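You operate a simulated robot arm through the tools that you are given. There is no shell and no other tool. Be economical: measure what you need, move in short steps, check, and stop when the job is done.

You are at the controls of a simulated robot arm. One attempt, no reset.

## Task
Clamp the dusty yellow tomato in the slide gauge and brush it clean.
Fine: use the purple brush and put it back; open the teal slide only when it is clean and return the tomato to its cell in the tray at N23.

The check looks at the end state, three seconds after you hand in, the way a careful person would. Anything else that was tipped, shoved, dropped, spilled or broken makes it a failure.

## Robot
A 6-joint arm with a two-finger parallel gripper, fixed in place. Base frame: the origin is at the foot of the arm, x ahead of it, y to its left, z up; the work surface is at about z = 0.74. Units: m, rad, N and s.
With the tool pointing down near the work surface it reaches from about 0.28 to 0.74 m from the base axis. Its first joint turns from -1.152 to 1.152 rad. Payload 2.45 kg.
The TCP is the grasp point between the finger pads, 0.024 m short of the fingertips. In the tool frame z runs along the fingers and y along their closing line. The gripper opens to 0.068 m. The fingers are 0.017 m wide and 0.01 m thick; the gripper's body (0.04 by 0.07 m) begins 0.041 m behind the TCP.
Orientation is told as [roll, pitch, yaw] about the base's x, y, z axes, in that order, counted from this pose: with the fingers straight down and closing along the base's y, the tool's x points along the base's -x, its y along +y and its z along -z.

## Interface
- The arm moves only by the tool jog_arm. Its argument "steps" is a list of rows, each a list of 7 numbers: the shift along the tool's x, y, z in m, then the turn, a rotation vector about the tool's x, y, z in rad, then the finger opening in m, from 0 to 0.068. In form: [[tx, ty, tz, wx, wy, wz, grip], ...]. A call has 1 to 8 rows; each row shifts and turns the commanded pose from where the row before left it, along the tool's axes as they then stand. Each row takes 0.2 s and may step no farther than 0.05 m and 0.15 rad from the row before; otherwise, or with a gripper value out of range, the whole call is refused. Where a pose cannot be reached the arm comes as near as it can. A force on the tool above 90 N (or 10 N above the force at the start of the call, whichever is more), or a blocked arm, ends the call early, and 0.2 s more pass. The fingers move at their own pace (about 0.108 m/s each) and stop on an object; they squeeze with about 34 N. The grip force told is the motor's: it shows also when the fingers shut on nothing. Time passes only in rows, and 0.2 s behind the last, so rows that do not move let the fingers close. The reply holds the time, the measured pose of the TCP, the force on the tool along the base axes, the opening and the grip force, in the units named above and with some noise.
- Cameras (640 x 400 px; columns grow to the right, rows downward): "scene" is fixed at [0.1708, 0.426, 1.4443]; the picture's right is [-0.66, -0.75, 0.00], its down [-0.55, 0.48, -0.68] and it looks along [0.51, -0.45, -0.73] (base axes); focal length 316 px, centre (320, 200). "wrist" rides on the gripper at [-0.032, 0, -0.039] in the tool frame; the picture's right is [0.00, -1.00, 0.00], its down [0.97, 0.00, -0.24] and it looks along [0.24, 0.00, 0.97] (tool axes); focal length 218 px, centre (320, 200).
- snapshot(camera): a new picture of that camera. It takes no simulated time.
- locate(camera, pixels): for up to 12 pixels [column, row] of the newest picture of that camera ("zoom" is the newest enlarged one), the place [x, y, z] in the base frame of the surface seen there, good to about 0.003 m. It takes no simulated time.
- close_up(camera, box): a new picture of the part [left, top, right, bottom] of that camera's present view, enlarged. It takes no simulated time.
- sign_off(): hands the job in; it is judged then, once.

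Work in short steps. Measure before you move; look again where a grasp or a placing could have gone wrong, and mend it. You have 80 turns and 46 pictures in all, those below and enlarged ones among them. Open the gripper and draw the arm clear of the work before you hand the job in, unless the task says otherwise; then end with one line.

The tools are called after "Emit:" as name(argument=value, ...) on one line, values as JSON. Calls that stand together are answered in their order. jog_arm: Moves the arm, as the interface text tells. Its arguments: {"type":"object","properties":{"steps":{"type":"array"}},"required":["steps"]} The other tools are called the same way: snapshot (camera) takes a picture; locate (camera, pixels) gives the place of the surface under pixels of a picture; close_up (camera, box) takes an enlarged picture of a part of a camera's view; sign_off () hands the job in.

At the start:

```text
clock: 0.0
position: [0.4316, 0.1324, 1.0813]
tcp_rot: [0.001, 0.001, 0.0]
contact_force: [-0.3, -0.2, -0.5]
finger_gap: 0.0678
grip_force: 0.1
```

scene: 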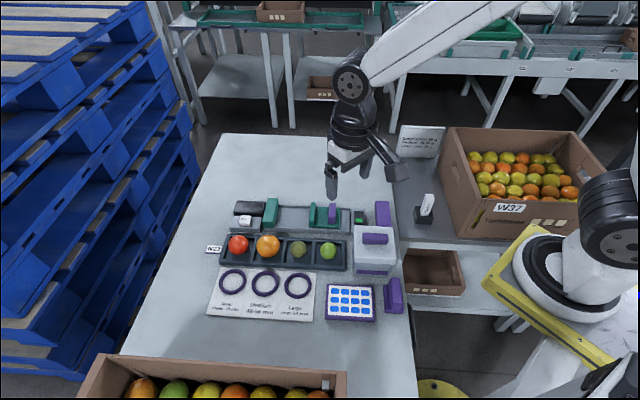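
wrist: 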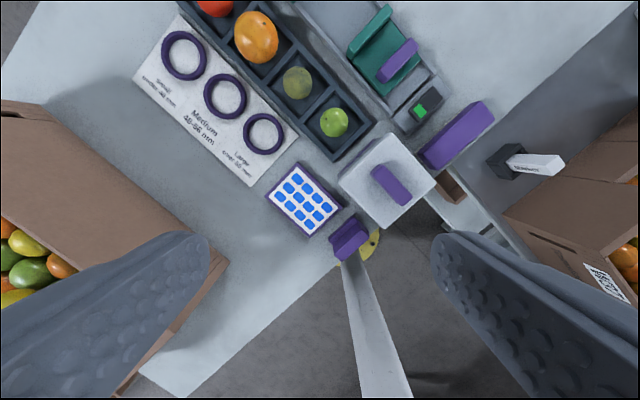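

The tray holds four fruits around (238..328, 245), and the gauge sits behind it. I'll enlarge that area to identify the brush, slide and dusty tomato.

Emit:
close_up(camera="scene", box=[200, 180, 420, 330])

Emit:
close_up(camera="wrist", box=[180, 0, 520, 260])

```text
2.67 times, centred on (310, 255) of scene
```

zoom: 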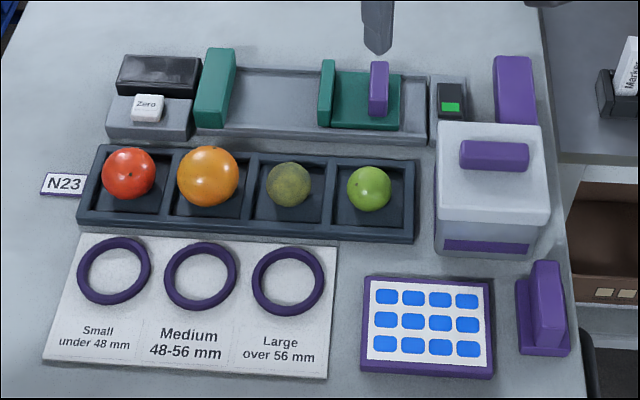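

```text
1.54 times, centred on (350, 130) of wrist
```

zoom: 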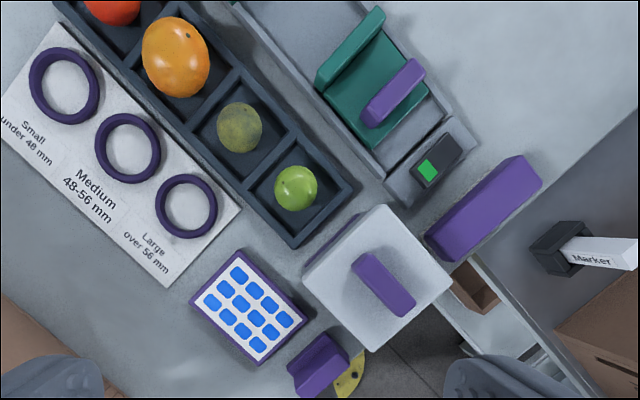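

The dusty one is the third cell (wrist zoom 240,127). I'll locate the key parts in the wrist zoom, and enlarge the purple objects to tell the brush.

Emit:
locate(camera="zoom", pixels=[[240, 127], [295, 188], [175, 55], [395, 92], [350, 45], [350, 100], [482, 210], [385, 285], [318, 360], [400, 165], [345, 270], [262, 160]])

Emit:
close_up(camera="wrist", box=[320, 80, 520, 280])

Emit:
close_up(camera="scene", box=[340, 190, 420, 330])

```text
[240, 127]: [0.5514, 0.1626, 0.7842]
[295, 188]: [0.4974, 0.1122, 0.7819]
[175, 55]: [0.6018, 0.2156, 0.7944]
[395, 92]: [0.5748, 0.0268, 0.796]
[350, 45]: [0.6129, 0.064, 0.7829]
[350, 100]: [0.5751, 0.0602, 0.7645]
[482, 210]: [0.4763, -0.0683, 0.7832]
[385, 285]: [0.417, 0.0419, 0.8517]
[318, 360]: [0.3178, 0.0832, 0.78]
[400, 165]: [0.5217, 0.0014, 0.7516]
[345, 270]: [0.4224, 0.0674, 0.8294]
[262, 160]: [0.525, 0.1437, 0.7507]
```

```text
2.00 times, centred on (420, 180) of wrist
```

zoom: 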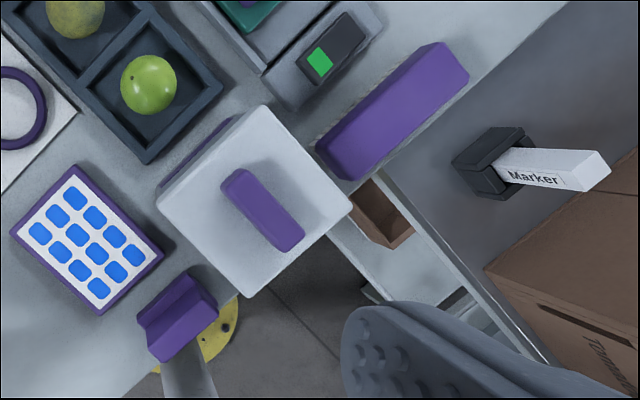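

```text
2.86 times, centred on (380, 260) of scene
```

zoom: 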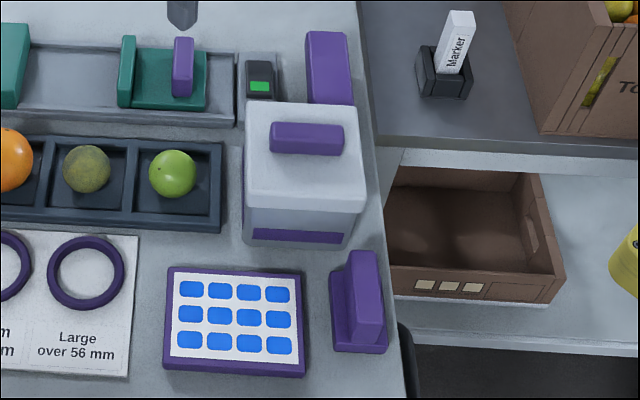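

The block at about (0.476,-0.068) seems to have a bristle fringe and the one at (0.318,0.083) is stamp-like. I'll bring the wrist camera over the gauge for a closer view.

Emit:
jog_arm(steps=[[-0.034, -0.018, 0.0275, 0, 0, 0, 0.068], [-0.034, -0.018, 0.0275, 0, 0, 0, 0.068], [-0.034, -0.018, 0.0275, 0, 0, 0, 0.068], [-0.034, -0.018, 0.0275, 0, 0, 0, 0.068]])

Emit:
snapshot(camera="wrist")

```text
clock: 1.0
position: [0.5666, 0.0586, 0.971]
tcp_rot: [0.001, 0.001, 0.0]
contact_force: [-0.1, 0.9, -0.9]
finger_gap: 0.0681
grip_force: 0.1
```

```text
39 pictures are left
```

wrist: 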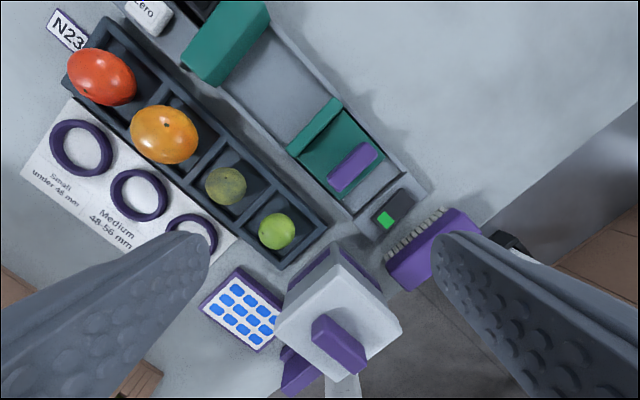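

The bristles show on the block at (430,245), so that is the brush. I'll enlarge and measure it and the gauge.

Emit:
locate(camera="wrist", pixels=[[226, 185], [277, 230], [165, 133], [352, 167], [316, 126], [226, 50], [355, 215], [235, 205], [275, 90], [385, 185], [205, 160], [340, 150]])

Emit:
close_up(camera="wrist", box=[340, 160, 520, 300])

Emit:
close_up(camera="wrist", box=[160, 0, 420, 260])

```text
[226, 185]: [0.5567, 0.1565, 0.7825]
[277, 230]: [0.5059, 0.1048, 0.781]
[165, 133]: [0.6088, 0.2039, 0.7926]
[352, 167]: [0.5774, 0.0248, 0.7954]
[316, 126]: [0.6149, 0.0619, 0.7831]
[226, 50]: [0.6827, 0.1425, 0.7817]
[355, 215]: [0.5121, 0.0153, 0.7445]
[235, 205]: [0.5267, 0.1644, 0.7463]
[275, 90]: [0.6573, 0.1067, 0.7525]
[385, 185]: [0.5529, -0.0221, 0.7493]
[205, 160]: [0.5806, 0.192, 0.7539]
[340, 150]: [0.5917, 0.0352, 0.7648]
```

```text
2.86 times, centred on (430, 230) of wrist
```

zoom: 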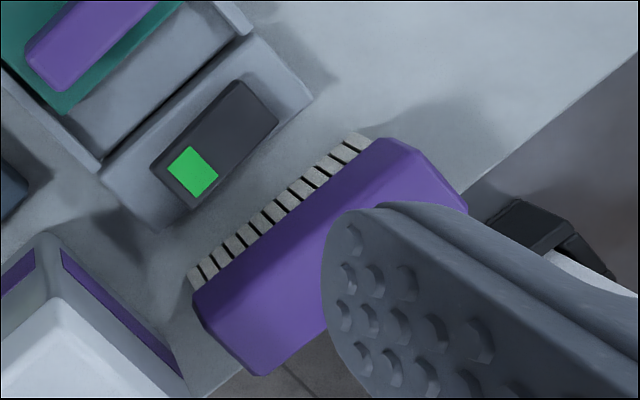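

```text
1.54 times, centred on (290, 130) of wrist
```

zoom: 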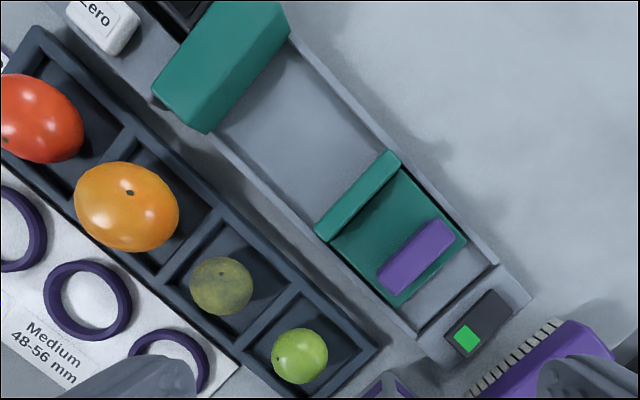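

The brush is a block with bristles beneath, its long axis across the rail. I'll yaw the tool about -45° so the closing line runs along the rail, and look again.

Emit:
jog_arm(steps=[[0.008, -0.008, 0, 0, 0, 0.13, 0.068], [0.008, -0.008, 0, 0, 0, 0.13, 0.068], [0, 0, 0, 0, 0, 0.13, 0.068], [0, 0, 0, 0, 0, 0.13, 0.068], [0, 0, 0, 0, 0, 0.13, 0.068], [0, 0, 0, 0, 0, 0.135, 0.068]])

Emit:
snapshot(camera="wrist")

```text
clock: 2.4
position: [0.5512, 0.0446, 0.9718]
tcp_rot: [-0.001, 0.0, -0.788]
contact_force: [-0.8, -0.3, 0.7]
finger_gap: 0.068
grip_force: 0.0
```

```text
36 pictures are left
```

wrist: 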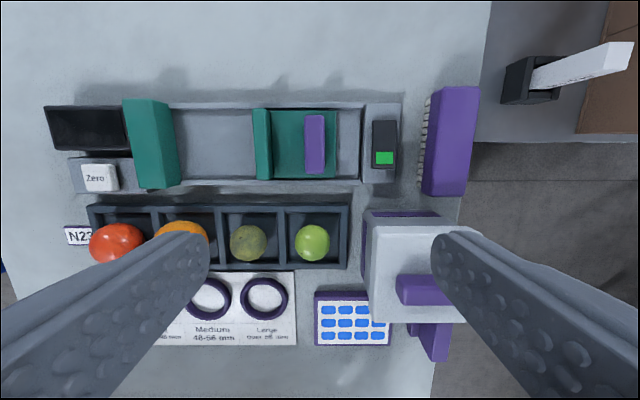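

The view is now aligned with the gauge. I'll measure the jaws, slide handle, brush corners, tray cell edges and box edges.

Emit:
locate(camera="wrist", pixels=[[262, 115], [262, 175], [315, 120], [315, 168], [140, 105], [172, 184], [215, 140], [345, 145], [220, 104], [220, 179], [382, 140], [350, 180]])

Emit:
locate(camera="wrist", pixels=[[440, 92], [476, 90], [428, 190], [464, 192], [452, 140], [424, 140], [248, 242], [250, 212], [246, 268], [219, 240], [281, 240], [270, 222]])

Emit:
close_up(camera="wrist", box=[100, 80, 420, 280])

```text
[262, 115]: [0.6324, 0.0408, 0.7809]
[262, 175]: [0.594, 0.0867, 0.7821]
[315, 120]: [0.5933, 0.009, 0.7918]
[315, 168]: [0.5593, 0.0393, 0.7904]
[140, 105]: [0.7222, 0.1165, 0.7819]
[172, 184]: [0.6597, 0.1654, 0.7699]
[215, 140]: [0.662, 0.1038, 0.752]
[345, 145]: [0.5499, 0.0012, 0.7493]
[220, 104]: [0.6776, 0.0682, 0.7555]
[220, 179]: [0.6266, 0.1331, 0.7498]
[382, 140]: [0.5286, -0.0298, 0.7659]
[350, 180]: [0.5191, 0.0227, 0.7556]
```

```text
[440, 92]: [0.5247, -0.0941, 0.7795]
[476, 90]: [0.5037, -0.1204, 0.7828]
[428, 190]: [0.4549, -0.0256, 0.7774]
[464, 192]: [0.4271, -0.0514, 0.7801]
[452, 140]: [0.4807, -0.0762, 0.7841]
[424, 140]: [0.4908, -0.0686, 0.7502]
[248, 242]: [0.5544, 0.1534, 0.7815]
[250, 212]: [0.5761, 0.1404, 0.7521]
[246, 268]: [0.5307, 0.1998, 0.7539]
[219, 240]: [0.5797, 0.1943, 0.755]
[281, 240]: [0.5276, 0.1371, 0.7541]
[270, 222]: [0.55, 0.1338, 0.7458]
```

```text
2.00 times, centred on (260, 180) of wrist
```

zoom: 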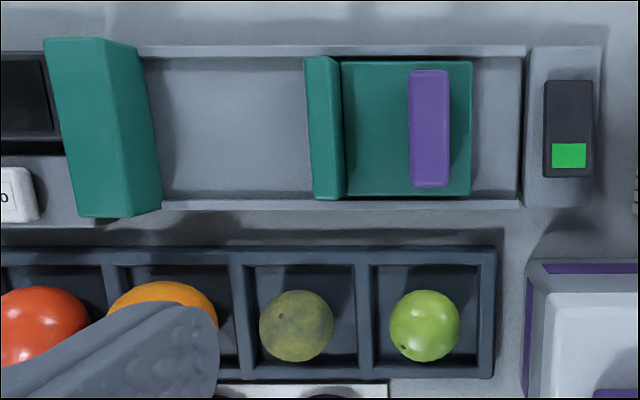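

Rail axis runs at 45° (s=(x+y)/√2, t=(y-x)/√2): the tomato is at s≈0.508, t≈-0.278, the jaws span s≈0.485 to 0.583 at t≈-0.389, and jaw tops are at 0.782. The tomato must be gripped across the rail, so I turn the tool by +90°.

Emit:
jog_arm(steps=[[0, 0, 0, 0, 0, -0.143, 0.068], [0, 0, 0, 0, 0, -0.143, 0.068], [0, 0, 0, 0, 0, -0.143, 0.068], [0, 0, 0, 0, 0, -0.143, 0.068], [0, 0, 0, 0, 0, -0.143, 0.068], [0, 0, 0, 0, 0, -0.143, 0.068], [0, 0, 0, 0, 0, -0.143, 0.068], [0, 0, 0, 0, 0, -0.143, 0.068]])

Emit:
jog_arm(steps=[[0, 0, 0, 0, 0, -0.143, 0.068], [0, 0, 0, 0, 0, -0.143, 0.068], [0, 0, 0, 0, 0, -0.143, 0.068], [-0.029, 0.027, 0.02, 0, 0, 0, 0.068], [-0.029, 0.027, 0.02, 0, 0, 0, 0.068], [-0.029, 0.027, 0.02, 0, 0, 0, 0.068], [0, 0, 0, 0, 0, 0, 0.068]])

Emit:
snapshot(camera="wrist")

```text
clock: 4.2
position: [0.5515, 0.0451, 0.9706]
tcp_rot: [0.0, 0.0, 0.362]
contact_force: [-0.4, -0.4, -0.3]
finger_gap: 0.068
grip_force: 0.1
```

```text
clock: 5.8
position: [0.5567, 0.1642, 0.9124]
tcp_rot: [0.0, 0.0, 0.787]
contact_force: [-0.4, 0.8, 0.5]
finger_gap: 0.068
grip_force: 0.1
```

```text
34 pictures are left
```

wrist: 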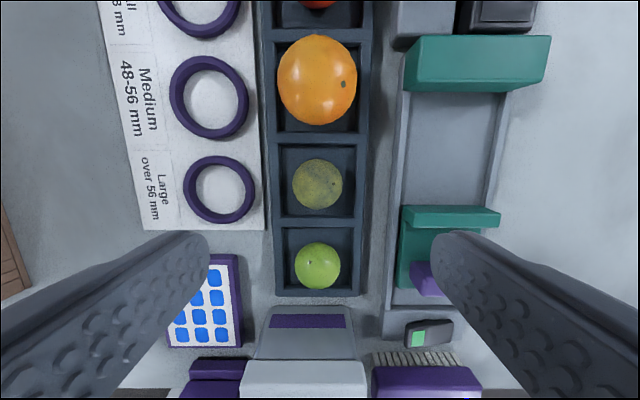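

The tomato is at pixel (317,184), which puts it within 3 mm of the tool axis. I'll nudge ty +0.0025 and descend to TCP z≈0.781, keeping the tips above the tray walls (0.755), then close.

Emit:
jog_arm(steps=[[0, 0.0025, 0.045, 0, 0, 0, 0.068], [0, 0, 0.045, 0, 0, 0, 0.068], [0, 0, 0.041, 0, 0, 0, 0.068], [0, 0, 0, 0, 0, 0, 0.068]])

Emit:
jog_arm(steps=[[0, 0, 0, 0, 0, 0, 0.05], [0, 0, 0, 0, 0, 0, 0.042], [0, 0, 0, 0, 0, 0, 0.036], [0, 0, 0, 0, 0, 0, 0.036]])

Emit:
close_up(camera="scene", box=[210, 170, 410, 300])

```text
clock: 6.8
position: [0.5547, 0.1636, 0.7791]
tcp_rot: [0.002, 0.0, 0.789]
contact_force: [-0.3, 0.2, -0.3]
finger_gap: 0.0678
grip_force: 0.1
```

```text
clock: 7.8
position: [0.5555, 0.1632, 0.78]
tcp_rot: [-0.002, 0.001, 0.788]
contact_force: [-0.7, -0.1, 0.2]
finger_gap: 0.042
grip_force: 15.8
```

```text
3.08 times, centred on (310, 235) of scene
```

zoom: 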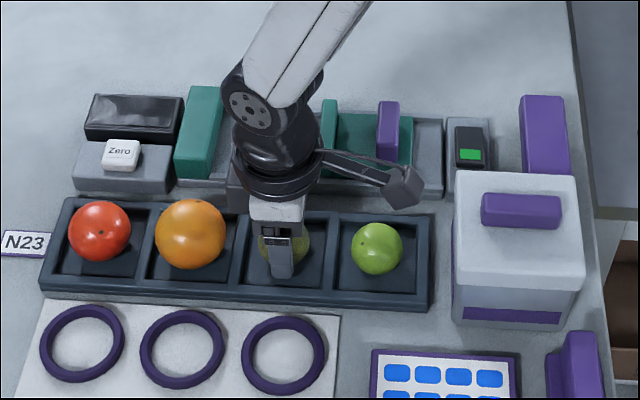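

The grip holds at 0.042 m with 15.8 N. Before lifting, I want the position of the arm protrusion at zoom (405,188), so it won't hit the gauge.

Emit:
locate(camera="zoom", pixels=[[405, 188], [340, 165], [283, 260], [272, 190], [388, 105], [245, 190]])

```text
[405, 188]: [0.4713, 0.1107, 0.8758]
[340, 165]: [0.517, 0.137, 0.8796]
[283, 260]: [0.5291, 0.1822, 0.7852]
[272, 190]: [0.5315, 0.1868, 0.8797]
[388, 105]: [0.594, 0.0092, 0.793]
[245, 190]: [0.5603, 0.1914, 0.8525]
```

The protrusion is about 0.1 m along tool +x and 0.09 m up, so it clears the gauge. I'll lift the tomato 0.06 m and carry it over between the jaws to s≈0.55, t≈-0.389.

Emit:
jog_arm(steps=[[0, 0, -0.03, 0, 0, 0, 0.036], [0, 0, -0.03, 0, 0, 0, 0.036], [-0.014, -0.0372, 0, 0, 0, 0, 0.036], [-0.014, -0.0372, 0, 0, 0, 0, 0.036], [-0.014, -0.0372, 0, 0, 0, 0, 0.036], [0, 0, 0, 0, 0, 0, 0.036]])

Emit:
snapshot(camera="wrist")

```text
clock: 9.2
position: [0.6638, 0.1171, 0.8416]
tcp_rot: [0.001, 0.0, 0.787]
contact_force: [-0.5, -0.5, -0.8]
finger_gap: 0.0419
grip_force: 15.7
```

```text
32 pictures are left
```

wrist: 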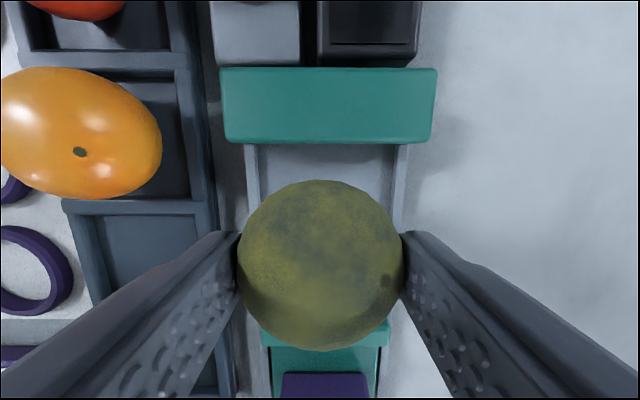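

The channel centre sits about 5 mm to the -t side (jaw columns 230–437). I'll shift there and lower to about 0.787.

Emit:
jog_arm(steps=[[0, -0.005, 0.02, 0, 0, 0, 0.036], [0, 0, 0.02, 0, 0, 0, 0.036], [0, 0, 0.012, 0, 0, 0, 0.036], [0, 0, 0.0, 0, 0, 0, 0.036]])

Emit:
jog_arm(steps=[[0, 0, 0.002, 0, 0, 0, 0.036], [0, 0, 0.0, 0, 0, 0, 0.036]])

Emit:
close_up(camera="scene", box=[230, 170, 390, 270])

```text
clock: 10.2
position: [0.6668, 0.1152, 0.7869]
tcp_rot: [0.0, 0.001, 0.787]
contact_force: [1.1, 0.0, -0.3]
finger_gap: 0.0421
grip_force: 15.6
```

```text
clock: 10.8
position: [0.6669, 0.1146, 0.7872]
tcp_rot: [-0.001, -0.001, 0.786]
contact_force: [-0.2, -0.6, -0.1]
finger_gap: 0.0422
grip_force: 16.0
```

```text
4.00 times, centred on (310, 220) of scene
```

zoom: 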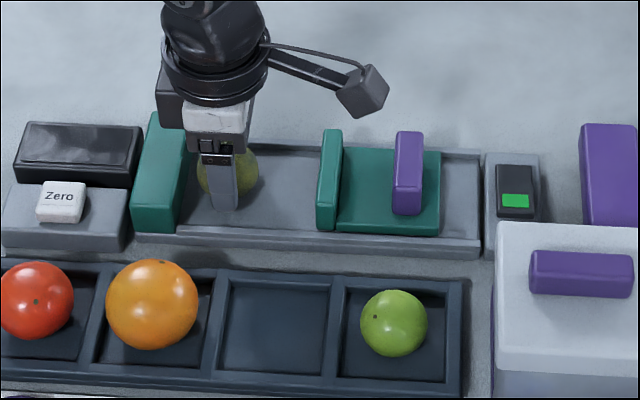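

No floor contact yet (force ≈0). I'll step down in 1.5 mm increments until I feel it.

Emit:
jog_arm(steps=[[0, 0, 0.0015, 0, 0, 0, 0.036], [0, 0, 0.0015, 0, 0, 0, 0.036], [0, 0, 0, 0, 0, 0, 0.036]])

```text
clock: 11.6
position: [0.6674, 0.1131, 0.7852]
tcp_rot: [-0.003, -0.003, 0.788]
contact_force: [-0.8, -0.8, 15.0]
finger_gap: 0.0421
grip_force: 16.3
```

Contact registers at 15 N, so the tomato is on the channel floor. I'll ease up 1 mm, open, and lift straight up.

Emit:
jog_arm(steps=[[0, 0, -0.001, 0, 0, 0, 0.036], [0, 0, 0, 0, 0, 0, 0.05], [0, 0, 0, 0, 0, 0, 0.064], [0, 0, 0, 0, 0, 0, 0.064]])

Emit:
jog_arm(steps=[[0, 0, -0.03, 0, 0, 0, 0.064], [0, 0, -0.04, 0, 0, 0, 0.064], [0, 0, -0.04, 0, 0, 0, 0.064], [0, 0, -0.03, 0, 0, 0, 0.064]])

Emit:
snapshot(camera="wrist")

```text
clock: 12.6
position: [0.6654, 0.1136, 0.7832]
tcp_rot: [0.001, 0.001, 0.787]
contact_force: [-0.3, 1.0, -0.5]
finger_gap: 0.0641
grip_force: 0.0
```

```text
clock: 13.6
position: [0.6661, 0.1137, 0.9242]
tcp_rot: [0.0, 0.001, 0.788]
contact_force: [1.2, -0.2, 0.3]
finger_gap: 0.0641
grip_force: 0.1
```

```text
30 pictures are left
```

wrist: 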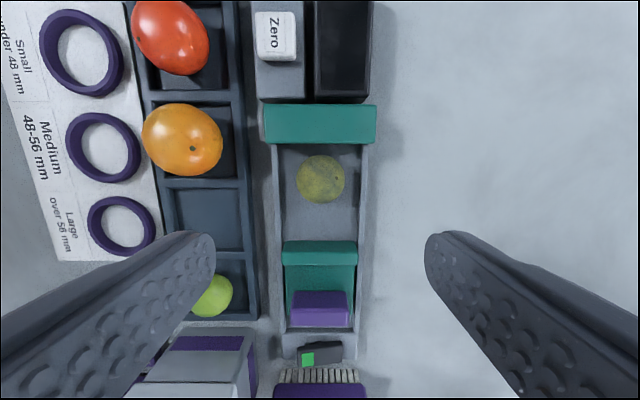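

The tomato rests centred in the channel at (321,178). I'll turn the tool back to yaw -45° and move over the slide's purple handle (s≈0.4245, t≈-0.390).

Emit:
jog_arm(steps=[[0, 0, 0, 0, 0, 0.143, 0.064], [0, 0, 0, 0, 0, 0.143, 0.064], [0, 0, 0, 0, 0, 0.143, 0.064], [0, 0, 0, 0, 0, 0.143, 0.064], [0, 0, 0, 0, 0, 0.143, 0.064], [0, 0, 0, 0, 0, 0.143, 0.064], [0, 0, 0, 0, 0, 0.143, 0.064], [0, 0, 0, 0, 0, 0.143, 0.064]])

Emit:
jog_arm(steps=[[0, 0, 0, 0, 0, 0.143, 0.064], [0, 0, 0, 0, 0, 0.143, 0.064], [0, 0, 0, 0, 0, 0.143, 0.064], [0, -0.032, 0.012, 0, 0, 0, 0.05], [0, -0.032, 0.012, 0, 0, 0, 0.05], [0, -0.032, 0.012, 0, 0, 0, 0.05], [0, -0.031, 0.012, 0, 0, 0, 0.05], [0, 0, 0, 0, 0, 0, 0.05]])

Emit:
snapshot(camera="wrist")

```text
clock: 15.4
position: [0.6662, 0.1132, 0.9248]
tcp_rot: [-0.001, 0.0, -0.36]
contact_force: [0.1, 0.4, -0.8]
finger_gap: 0.064
grip_force: 0.0
```

```text
clock: 17.2
position: [0.5754, 0.0259, 0.8767]
tcp_rot: [0.0, -0.002, -0.785]
contact_force: [-0.1, 0.2, 1.0]
finger_gap: 0.0498
grip_force: 0.0
```

```text
29 pictures are left
```

wrist: 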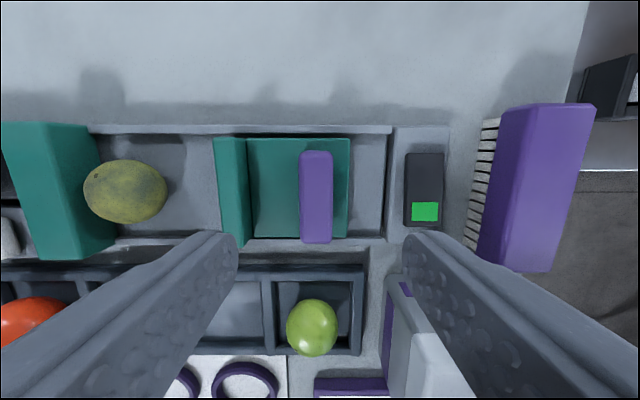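

The handle is centred at (316,195). I'll descend to TCP z≈0.793 (tips 4 mm above the slide plate) and grip it.

Emit:
jog_arm(steps=[[-0.002, 0.002, 0.04, 0, 0, 0, 0.05], [0, 0, 0.03, 0, 0, 0, 0.05], [0, 0, 0.013, 0, 0, 0, 0.05], [0, 0, 0, 0, 0, 0, 0.05]])

Emit:
jog_arm(steps=[[0, 0, 0, 0, 0, 0, 0.03], [0, 0, 0, 0, 0, 0, 0.01], [0, 0, 0, 0, 0, 0, 0.005], [0, 0, 0, 0, 0, 0, 0.005]])

```text
clock: 18.2
position: [0.5786, 0.0234, 0.7933]
tcp_rot: [0.0, 0.001, -0.785]
contact_force: [0.1, 0.2, -0.6]
finger_gap: 0.0497
grip_force: 0.2
```

```text
clock: 19.2
position: [0.5783, 0.025, 0.7934]
tcp_rot: [0.003, 0.0, -0.787]
contact_force: [4.7, 6.3, -6.6]
finger_gap: 0.0199
grip_force: 36.8
```

The handle is gripped (0.020 m, 37 N). I'll slide toward the tomato in small steps, watching the force.

Emit:
jog_arm(steps=[[0, 0.01, 0, 0, 0, 0, 0.005], [0, 0.01, 0, 0, 0, 0, 0.005], [0, 0.01, 0, 0, 0, 0, 0.005], [0, 0, 0, 0, 0, 0, 0.005]])

Emit:
snapshot(camera="wrist")

```text
clock: 20.2
position: [0.5988, 0.0448, 0.7925]
tcp_rot: [0.0, 0.002, -0.786]
contact_force: [-5.2, 3.3, 6.9]
finger_gap: 0.0197
grip_force: 36.7
```

```text
28 pictures are left
```

wrist: 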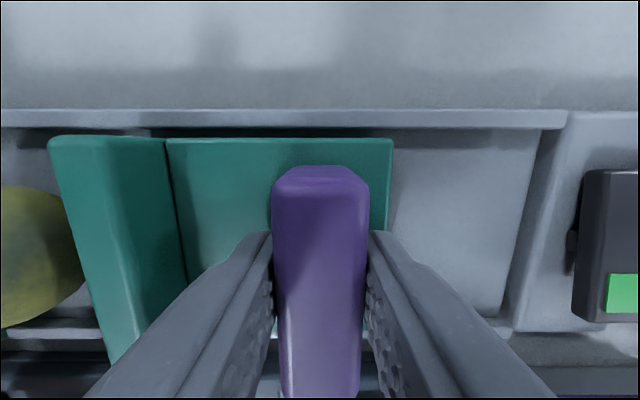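

The slide follows freely, with the jaw now about 15 mm from the tomato. I'll continue in finer steps.

Emit:
jog_arm(steps=[[0, 0.006, 0, 0, 0, 0, 0.005], [0, 0.006, 0, 0, 0, 0, 0.005], [0, 0.005, 0, 0, 0, 0, 0.005], [0, 0.004, 0, 0, 0, 0, 0.005], [0, 0, 0, 0, 0, 0, 0.005]])

Emit:
close_up(camera="scene", box=[230, 170, 390, 270])

```text
clock: 21.4
position: [0.6139, 0.0605, 0.7931]
tcp_rot: [0.0, 0.001, -0.782]
contact_force: [-17.0, 15.2, 10.7]
finger_gap: 0.0197
grip_force: 37.4
```

```text
4.00 times, centred on (310, 220) of scene
```

zoom: 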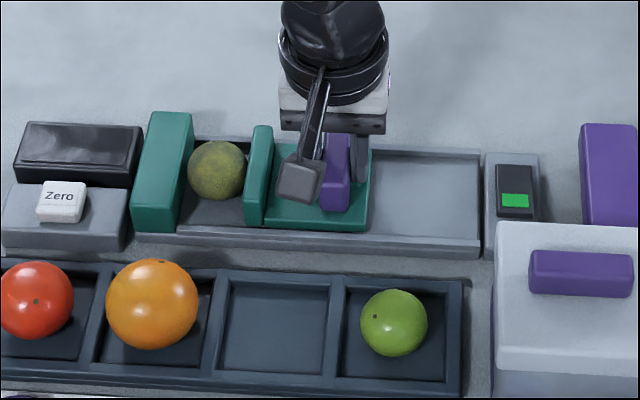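

The jaw is nearly touching; the force reading is lateral only (about 22 N toward +t), so I'll trim 1 mm that way while continuing in 2–3 mm steps.

Emit:
jog_arm(steps=[[0.001, 0.003, -0.0005, 0, 0, 0, 0.005], [0, 0.003, 0, 0, 0, 0, 0.005], [0, 0, 0, 0, 0, 0, 0.005]])

Emit:
jog_arm(steps=[[0, 0.0025, 0, 0, 0, 0, 0.005], [0, 0, 0, 0, 0, 0, 0.005]])

Emit:
close_up(camera="scene", box=[230, 170, 390, 270])

```text
clock: 22.2
position: [0.6163, 0.062, 0.7933]
tcp_rot: [-0.006, 0.003, -0.785]
contact_force: [-28.2, -15.9, 18.2]
finger_gap: 0.0201
grip_force: 37.4
```

```text
clock: 22.8
position: [0.6169, 0.0634, 0.7923]
tcp_rot: [-0.011, 0.006, -0.787]
contact_force: [-29.1, -36.5, 18.0]
finger_gap: 0.0202
grip_force: 36.8
```

```text
4.00 times, centred on (310, 220) of scene
```

zoom: 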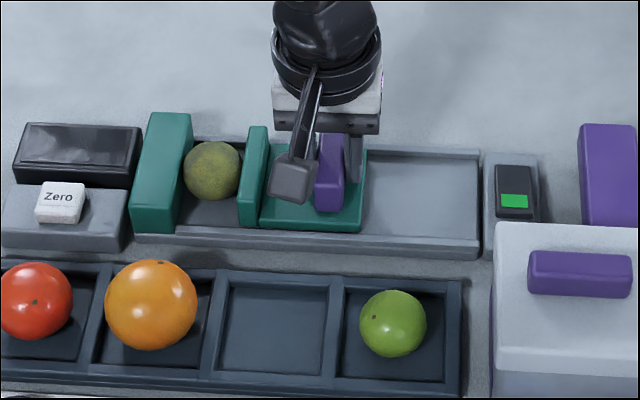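

The s-force has risen to about -46 N while the slide barely moves, so the tomato is clamped. I'll release the handle, rise, and check the clamp.

Emit:
jog_arm(steps=[[0, -0.002, 0, 0, 0, 0, 0.02], [0, 0, 0, 0, 0, 0, 0.04], [0, 0, 0, 0, 0, 0, 0.045], [0, 0, -0.03, 0, 0, 0, 0.045], [0, 0, -0.04, 0, 0, 0, 0.045], [0, 0, -0.04, 0, 0, 0, 0.045]])

Emit:
snapshot(camera="wrist")

```text
clock: 24.2
position: [0.6197, 0.0671, 0.9044]
tcp_rot: [-0.003, 0.0, -0.784]
contact_force: [-0.2, -0.1, 0.9]
finger_gap: 0.045
grip_force: 0.0
```

```text
25 pictures are left
```

wrist: 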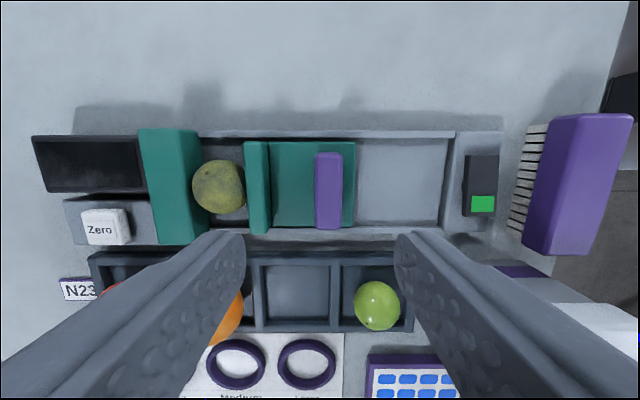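

The tomato stays clamped between the jaws. I'll measure its top, then move over the brush for a closer look.

Emit:
locate(camera="wrist", pixels=[[220, 186], [222, 175], [250, 190], [180, 180], [587, 130], [560, 235], [195, 188], [244, 188]])

Emit:
jog_arm(steps=[[0, -0.04, 0, 0, 0, 0, 0.06], [0, -0.04, 0, 0, 0, 0, 0.06], [0, -0.04, 0, 0, 0, 0, 0.06], [0, -0.04, 0, 0, 0, 0, 0.06], [0, -0.039, 0, 0, 0, 0, 0.06], [0, 0, 0, 0, 0, 0, 0.06]])

Emit:
snapshot(camera="wrist")

```text
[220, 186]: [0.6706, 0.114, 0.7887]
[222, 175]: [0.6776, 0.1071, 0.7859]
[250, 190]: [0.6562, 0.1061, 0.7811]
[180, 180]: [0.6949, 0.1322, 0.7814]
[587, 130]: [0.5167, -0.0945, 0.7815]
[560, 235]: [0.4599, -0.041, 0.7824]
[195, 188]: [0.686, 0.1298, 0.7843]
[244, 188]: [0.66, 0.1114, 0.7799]
```

```text
clock: 25.6
position: [0.4798, -0.074, 0.9043]
tcp_rot: [0.0, 0.001, -0.787]
contact_force: [-0.6, 0.1, -0.3]
finger_gap: 0.0599
grip_force: 0.1
```

```text
24 pictures are left
```

wrist: 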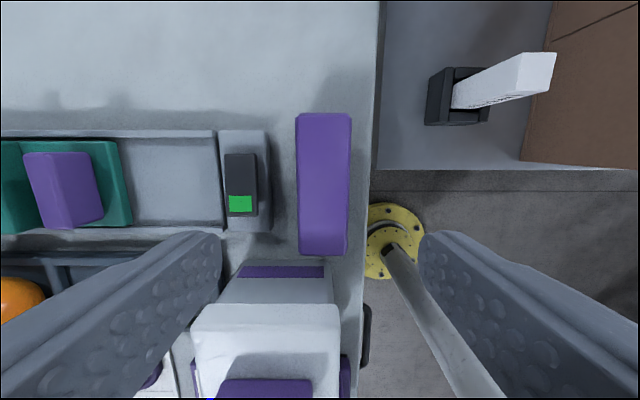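

The brush is centred at (324,184), so I'll shift 3 mm toward -s, descend to z≈0.786 with opening 0.054, then grip.

Emit:
jog_arm(steps=[[0, -0.003, 0.04, 0, 0, 0, 0.054], [0, 0, 0.04, 0, 0, 0, 0.054], [0, 0, 0.028, 0, 0, 0, 0.054], [0, 0, 0.01, 0, 0, 0, 0.054], [0, 0, 0, 0, 0, 0, 0.054]])

Emit:
snapshot(camera="wrist")

```text
clock: 26.8
position: [0.475, -0.0782, 0.786]
tcp_rot: [0.0, -0.001, -0.784]
contact_force: [0.4, -1.0, 0.0]
finger_gap: 0.0541
grip_force: 0.0
```

```text
23 pictures are left
```

wrist: 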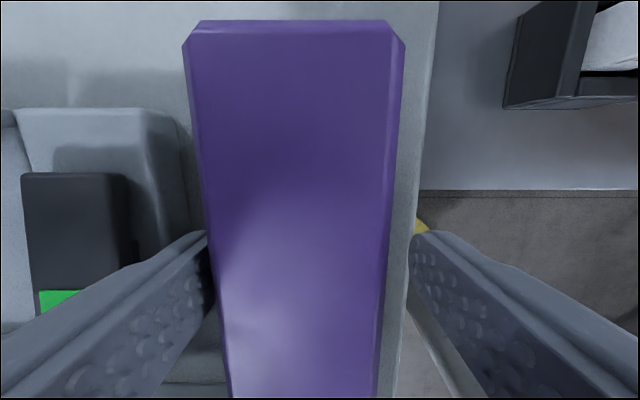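

The brush centre is at column ~301, about 4 mm to the +s side of the fingers. I'll centre on it and close.

Emit:
jog_arm(steps=[[0, 0.0037, 0, 0, 0, 0, 0.054], [0, 0, 0, 0, 0, 0, 0.042], [0, 0, 0, 0, 0, 0, 0.03], [0, 0, 0, 0, 0, 0, 0.025], [0, 0, 0, 0, 0, 0, 0.025]])

```text
clock: 28.0
position: [0.4778, -0.0763, 0.7853]
tcp_rot: [0.001, 0.001, -0.785]
contact_force: [0.8, -0.3, 1.0]
finger_gap: 0.0395
grip_force: 34.6
```

The brush is gripped (0.0395 m) and its home TCP is (0.4778,-0.0763,0.785). I'll lift 0.09 and carry it over the tomato (s≈0.566, t≈-0.391).

Emit:
jog_arm(steps=[[0, 0, -0.03, 0, 0, 0, 0.025], [0, 0, -0.03, 0, 0, 0, 0.025], [0, 0, -0.03, 0, 0, 0, 0.025], [0, 0.04, 0, 0, 0, 0, 0.025], [0, 0.04, 0, 0, 0, 0, 0.025], [0, 0.04, 0, 0, 0, 0, 0.025], [0, 0.04, 0, 0, 0, 0, 0.025], [0, 0.04, 0, 0, 0, 0, 0.025]])

Emit:
jog_arm(steps=[[0, 0.04, 0, 0, 0, 0, 0.025], [0, 0.042, 0, 0, 0, 0, 0.025], [0, 0, 0.015, 0, 0, 0, 0.025], [0, 0, 0.01, 0, 0, 0, 0.025], [0, 0, 0, 0, 0, 0, 0.025]])

Emit:
close_up(camera="scene", box=[230, 170, 390, 270])

```text
clock: 29.8
position: [0.6196, 0.0645, 0.8748]
tcp_rot: [0.0, 0.002, -0.784]
contact_force: [-0.4, 0.3, -0.4]
finger_gap: 0.0395
grip_force: 33.7
```

```text
clock: 31.0
position: [0.6768, 0.1231, 0.8503]
tcp_rot: [0.002, 0.0, -0.785]
contact_force: [-0.3, -0.4, -0.8]
finger_gap: 0.0392
grip_force: 34.6
```

```text
4.00 times, centred on (310, 220) of scene
```

zoom: 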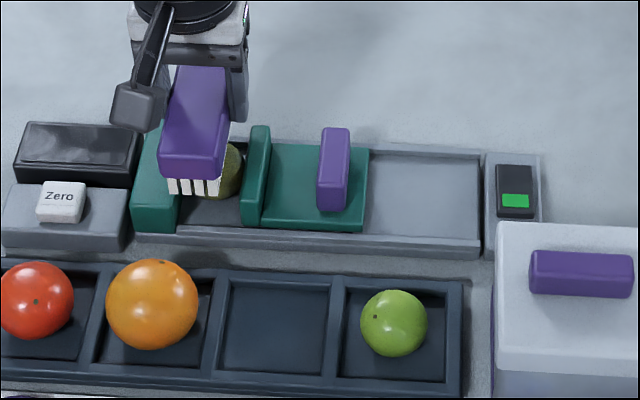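

The brush hangs over the tomato with bristles down and tips about 15 mm above it. I'll lower in small steps watching the vertical force.

Emit:
jog_arm(steps=[[0, 0, 0.006, 0, 0, 0, 0.025], [0, 0, 0.005, 0, 0, 0, 0.025], [0, 0, 0.003, 0, 0, 0, 0.025], [0, 0, 0, 0, 0, 0, 0.025]])

Emit:
jog_arm(steps=[[0, 0, 0.002, 0, 0, 0, 0.025], [0, 0, 0.002, 0, 0, 0, 0.025], [0, 0, 0, 0, 0, 0, 0.025]])

```text
clock: 32.0
position: [0.6786, 0.1235, 0.8365]
tcp_rot: [0.002, -0.001, -0.785]
contact_force: [0.2, -0.3, -0.7]
finger_gap: 0.0393
grip_force: 33.8
```

```text
clock: 32.8
position: [0.6802, 0.1248, 0.8352]
tcp_rot: [0.002, -0.001, -0.784]
contact_force: [-5.4, -2.3, 18.2]
finger_gap: 0.0396
grip_force: 34.1
```

Bristles touch the tomato at TCP z≈0.835 (18 N). I'll ease 0.5 mm and sweep back and forth across it along tool x.

Emit:
jog_arm(steps=[[0.015, 0, -0.0005, 0, 0, 0, 0.025], [0.015, 0, 0, 0, 0, 0, 0.025], [-0.015, 0, 0, 0, 0, 0, 0.025], [-0.015, 0, 0, 0, 0, 0, 0.025], [-0.015, 0, 0, 0, 0, 0, 0.025], [-0.015, 0, 0, 0, 0, 0, 0.025], [0.015, 0, 0, 0, 0, 0, 0.025], [0.015, 0, 0, 0, 0, 0, 0.025]])

Emit:
close_up(camera="scene", box=[230, 170, 390, 270])

```text
clock: 34.6
position: [0.6794, 0.1218, 0.8347]
tcp_rot: [0.003, -0.002, -0.785]
contact_force: [3.7, -4.7, 15.4]
finger_gap: 0.0395
grip_force: 34.3
```

```text
4.00 times, centred on (310, 220) of scene
```

zoom: 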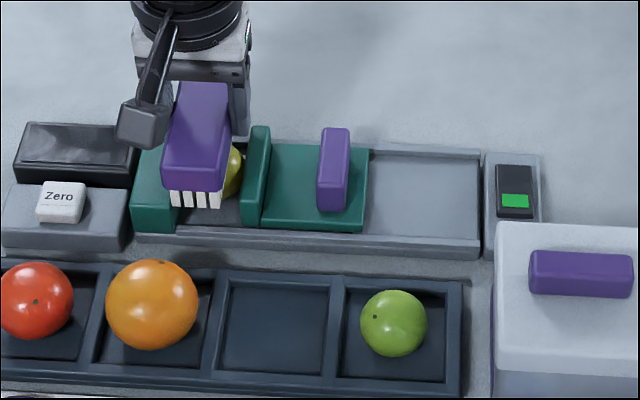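

The visible part at zoom (235,170) already looks brighter yellow. I'll give it another set of strokes, then rise to inspect.

Emit:
jog_arm(steps=[[0.015, 0, 0, 0, 0, 0, 0.025], [0.015, 0, 0, 0, 0, 0, 0.025], [-0.015, 0, 0, 0, 0, 0, 0.025], [-0.015, 0, 0, 0, 0, 0, 0.025], [-0.015, 0, 0, 0, 0, 0, 0.025], [-0.015, 0, 0, 0, 0, 0, 0.025], [0.015, 0, 0, 0, 0, 0, 0.025], [0.015, 0, 0, 0, 0, 0, 0.025]])

Emit:
jog_arm(steps=[[0, 0, -0.02, 0, 0, 0, 0.025], [0, 0, -0.02, 0, 0, 0, 0.025], [0, -0.04, -0.01, 0, 0, 0, 0.025], [0, -0.04, 0, 0, 0, 0, 0.025], [0, -0.03, 0, 0, 0, 0, 0.025]])

Emit:
close_up(camera="scene", box=[250, 180, 350, 250])

Emit:
snapshot(camera="wrist")

```text
clock: 36.4
position: [0.6763, 0.1224, 0.8318]
tcp_rot: [-0.003, -0.001, -0.786]
contact_force: [1.8, -1.9, 5.0]
finger_gap: 0.0395
grip_force: 34.1
```

```text
clock: 37.6
position: [0.6015, 0.0451, 0.8849]
tcp_rot: [0.001, 0.0, -0.786]
contact_force: [0.0, 0.3, -0.9]
finger_gap: 0.0393
grip_force: 34.3
```

```text
5.71 times, centred on (300, 215) of scene
```

zoom: 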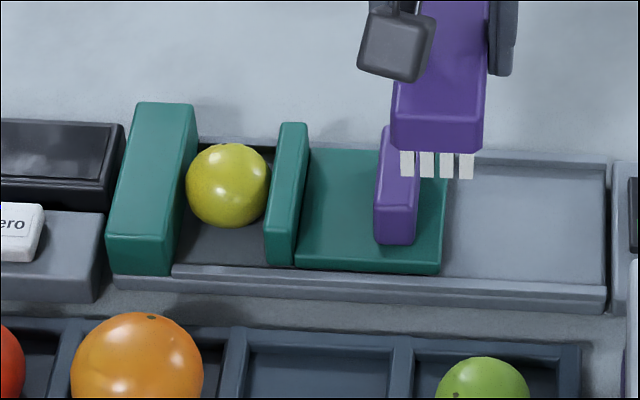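

```text
19 pictures are left
```

wrist: 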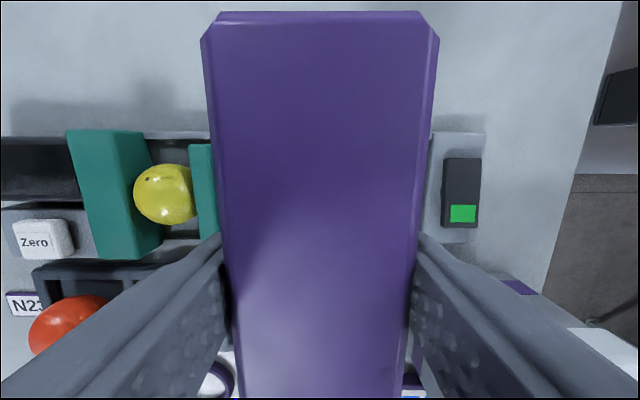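

The tomato is now bright yellow; I'll enlarge it to check for remaining dust.

Emit:
close_up(camera="wrist", box=[120, 150, 220, 240])

Emit:
close_up(camera="scene", box=[275, 200, 305, 222])

```text
4.44 times, centred on (170, 195) of wrist
```

zoom: 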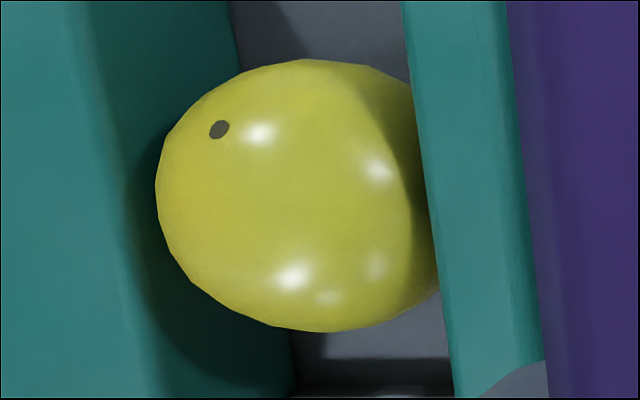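

```text
16.00 times, centred on (290, 211) of scene
```

zoom: 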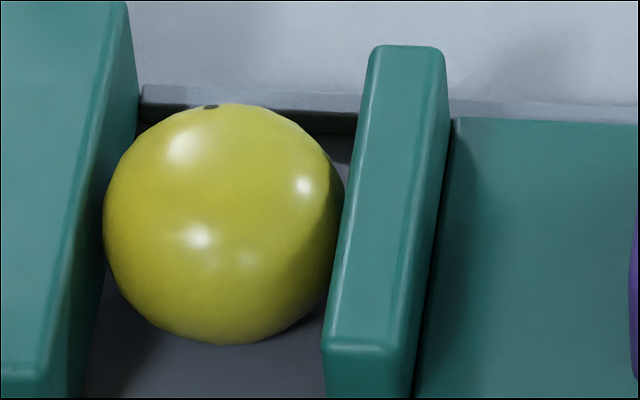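

It looks nearly clean but faint specks remain in the wrist enlargement. I'll return and give more strokes.

Emit:
jog_arm(steps=[[0, 0.03, 0, 0, 0, 0, 0.025], [0, 0.04, 0, 0, 0, 0, 0.025], [0, 0.04, 0.01, 0, 0, 0, 0.025], [0, 0, 0.02, 0, 0, 0, 0.025], [0, 0, 0.015, 0, 0, 0, 0.025], [0, 0, 0.005, 0, 0, 0, 0.025], [0, 0, 0, 0, 0, 0, 0.025]])

Emit:
jog_arm(steps=[[0.015, 0, 0, 0, 0, 0, 0.025], [0.015, 0, 0, 0, 0, 0, 0.025], [-0.015, 0, 0, 0, 0, 0, 0.025], [-0.015, 0, 0, 0, 0, 0, 0.025], [-0.015, 0, 0, 0, 0, 0, 0.025], [-0.015, 0, 0, 0, 0, 0, 0.025], [0.015, 0, 0, 0, 0, 0, 0.025], [0.015, 0, 0, 0, 0, 0, 0.025]])

Emit:
jog_arm(steps=[[0.015, 0, 0, 0, 0, 0, 0.025], [0.015, 0, 0, 0, 0, 0, 0.025], [-0.015, 0, 0, 0, 0, 0, 0.025], [-0.015, 0, 0, 0, 0, 0, 0.025], [-0.015, 0, 0, 0, 0, 0, 0.025], [-0.015, 0, 0, 0, 0, 0, 0.025], [0.015, 0, 0, 0, 0, 0, 0.025], [0.015, 0, 0, 0, 0, 0, 0.025]])

Emit:
jog_arm(steps=[[0, 0, -0.02, 0, 0, 0, 0.025], [0, 0, -0.02, 0, 0, 0, 0.025], [0, -0.04, -0.01, 0, 0, 0, 0.025], [0, -0.04, 0, 0, 0, 0, 0.025], [0, -0.03, 0, 0, 0, 0, 0.025]])

Emit:
close_up(camera="wrist", box=[120, 150, 220, 240])

Emit:
close_up(camera="scene", box=[275, 200, 305, 222])

```text
clock: 39.2
position: [0.6787, 0.1241, 0.8317]
tcp_rot: [0.001, 0.0, -0.786]
contact_force: [0.8, 0.0, 0.8]
finger_gap: 0.0393
grip_force: 34.0
```

```text
clock: 41.0
position: [0.6785, 0.1241, 0.8329]
tcp_rot: [0.001, -0.002, -0.785]
contact_force: [-0.3, -0.5, -1.7]
finger_gap: 0.0396
grip_force: 34.5
```

```text
clock: 42.8
position: [0.6765, 0.1253, 0.8342]
tcp_rot: [0.001, -0.001, -0.786]
contact_force: [0.2, -0.8, -0.5]
finger_gap: 0.0394
grip_force: 34.1
```

```text
clock: 44.0
position: [0.6007, 0.0473, 0.8843]
tcp_rot: [-0.002, 0.001, -0.786]
contact_force: [-0.2, 0.8, -0.9]
finger_gap: 0.0394
grip_force: 34.2
```

```text
4.44 times, centred on (170, 195) of wrist
```

zoom: 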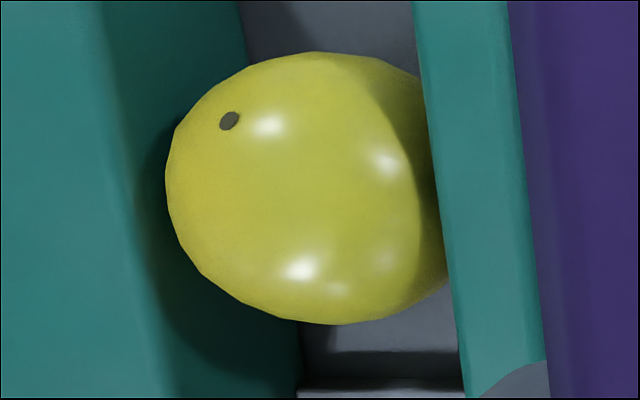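

```text
16.00 times, centred on (290, 211) of scene
```

zoom: 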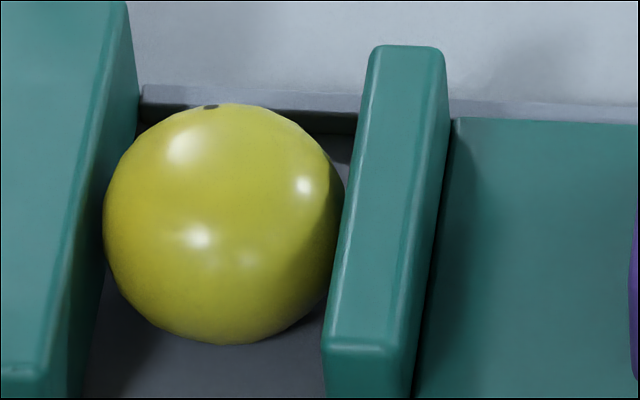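

Those strokes read no force, so the bristles weren't really pressing. I'll repeat one set 3 mm lower, with a force check first.

Emit:
jog_arm(steps=[[0, 0.03, 0, 0, 0, 0, 0.025], [0, 0.04, 0, 0, 0, 0, 0.025], [0, 0.04, 0.01, 0, 0, 0, 0.025], [0, 0, 0.02, 0, 0, 0, 0.025], [0, 0, 0.015, 0, 0, 0, 0.025], [0, 0, 0.006, 0, 0, 0, 0.025], [0, 0, 0.002, 0, 0, 0, 0.025], [0, 0, 0, 0, 0, 0, 0.025]])

```text
clock: 45.8
position: [0.6787, 0.1242, 0.8314]
tcp_rot: [0.001, -0.002, -0.785]
contact_force: [-1.6, 0.8, 10.2]
finger_gap: 0.0391
grip_force: 34.6
```

A 10 N contact is a good brushing pressure, so I'll sweep twice.

Emit:
jog_arm(steps=[[0.015, 0, 0, 0, 0, 0, 0.025], [0.015, 0, 0, 0, 0, 0, 0.025], [-0.015, 0, 0, 0, 0, 0, 0.025], [-0.015, 0, 0, 0, 0, 0, 0.025], [-0.015, 0, 0, 0, 0, 0, 0.025], [-0.015, 0, 0, 0, 0, 0, 0.025], [0.015, 0, 0, 0, 0, 0, 0.025], [0.015, 0, 0, 0, 0, 0, 0.025]])

Emit:
jog_arm(steps=[[0.015, 0, 0.0005, 0, 0, 0, 0.025], [0.015, 0, 0, 0, 0, 0, 0.025], [-0.015, 0, 0, 0, 0, 0, 0.025], [-0.015, 0, 0, 0, 0, 0, 0.025], [-0.015, 0, 0, 0, 0, 0, 0.025], [-0.015, 0, 0, 0, 0, 0, 0.025], [0.015, 0, 0, 0, 0, 0, 0.025], [0.015, 0, 0, 0, 0, 0, 0.025]])

Emit:
jog_arm(steps=[[0, 0, -0.02, 0, 0, 0, 0.025], [0, 0, -0.02, 0, 0, 0, 0.025], [0, -0.04, -0.01, 0, 0, 0, 0.025], [0, -0.04, 0, 0, 0, 0, 0.025], [0, -0.03, 0, 0, 0, 0, 0.025]])

Emit:
close_up(camera="wrist", box=[120, 150, 220, 240])

Emit:
close_up(camera="scene", box=[230, 170, 390, 270])

```text
clock: 47.6
position: [0.6772, 0.1225, 0.829]
tcp_rot: [0.0, 0.0, -0.783]
contact_force: [1.2, -2.2, 8.4]
finger_gap: 0.0393
grip_force: 33.5
```

```text
clock: 49.4
position: [0.6782, 0.1228, 0.8302]
tcp_rot: [0.0, -0.001, -0.785]
contact_force: [0.8, -4.0, 9.8]
finger_gap: 0.0393
grip_force: 34.0
```

```text
clock: 50.6
position: [0.5997, 0.0448, 0.8788]
tcp_rot: [0.0, 0.0, -0.785]
contact_force: [0.0, 0.7, -0.5]
finger_gap: 0.0392
grip_force: 33.7
```

```text
4.44 times, centred on (170, 195) of wrist
```

zoom: 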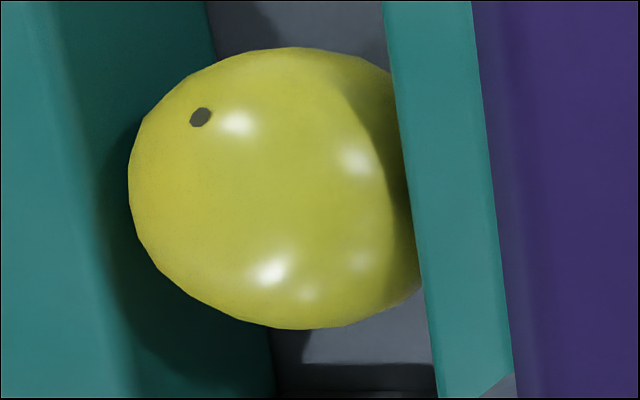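

```text
4.00 times, centred on (310, 220) of scene
```

zoom: 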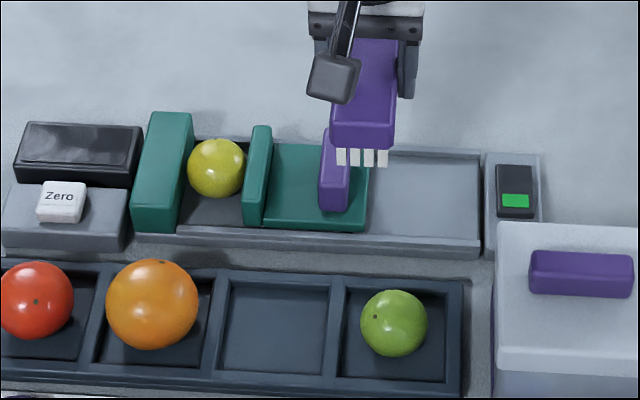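

The tomato is unchanged and clean; the remaining texture is its skin. I'll return the brush to its home (s=0.284, t=-0.392).

Emit:
jog_arm(steps=[[0, -0.043, 0, 0, 0, 0, 0.025], [0, -0.043, 0, 0, 0, 0, 0.025], [0, -0.043, 0, 0, 0, 0, 0.025], [0, -0.043, 0, 0, 0, 0, 0.025], [0, 0, 0.04, 0, 0, 0, 0.025], [0, 0, 0.04, 0, 0, 0, 0.025], [0, 0, 0.008, 0, 0, 0, 0.025], [0, 0, 0, 0, 0, 0, 0.025]])

```text
clock: 52.4
position: [0.4781, -0.076, 0.7924]
tcp_rot: [0.001, 0.0, -0.786]
contact_force: [-0.1, 0.4, -1.6]
finger_gap: 0.0397
grip_force: 34.4
```

Position matches home; I'll lower in small steps until the bristles touch the table.

Emit:
jog_arm(steps=[[0, 0, 0.004, 0, 0, 0, 0.025], [0, 0, 0.002, 0, 0, 0, 0.025], [0, 0, 0.002, 0, 0, 0, 0.025], [0, 0, 0, 0, 0, 0, 0.025]])

```text
clock: 53.4
position: [0.4785, -0.0768, 0.7832]
tcp_rot: [0.0, -0.003, -0.785]
contact_force: [0.4, -1.1, -1.5]
finger_gap: 0.0394
grip_force: 34.0
```

Emit:
jog_arm(steps=[[0, 0, 0.0015, 0, 0, 0, 0.025], [0, 0, 0.0015, 0, 0, 0, 0.025], [0, 0, 0, 0, 0, 0, 0.025]])

```text
clock: 54.2
position: [0.4789, -0.0743, 0.7809]
tcp_rot: [0.0, 0.0, -0.787]
contact_force: [-0.3, -0.6, -1.4]
finger_gap: 0.0396
grip_force: 34.5
```

No contact yet at 0.781; the brush rode up a few mm in the grip while pressing. I'll continue gently.

Emit:
jog_arm(steps=[[0, 0, 0.0015, 0, 0, 0, 0.025], [0, 0, 0.0015, 0, 0, 0, 0.025], [0, 0, 0, 0, 0, 0, 0.025]])

Emit:
close_up(camera="scene", box=[320, 180, 420, 260])

```text
clock: 55.0
position: [0.4787, -0.0742, 0.7785]
tcp_rot: [0.0, -0.001, -0.787]
contact_force: [-7.6, 2.6, 28.4]
finger_gap: 0.0394
grip_force: 34.1
```

```text
5.00 times, centred on (370, 220) of scene
```

zoom: 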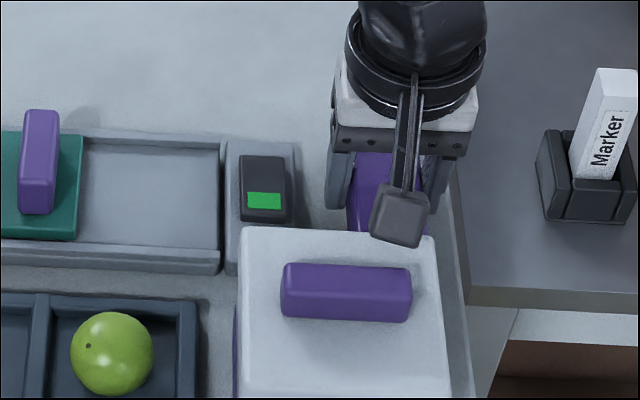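

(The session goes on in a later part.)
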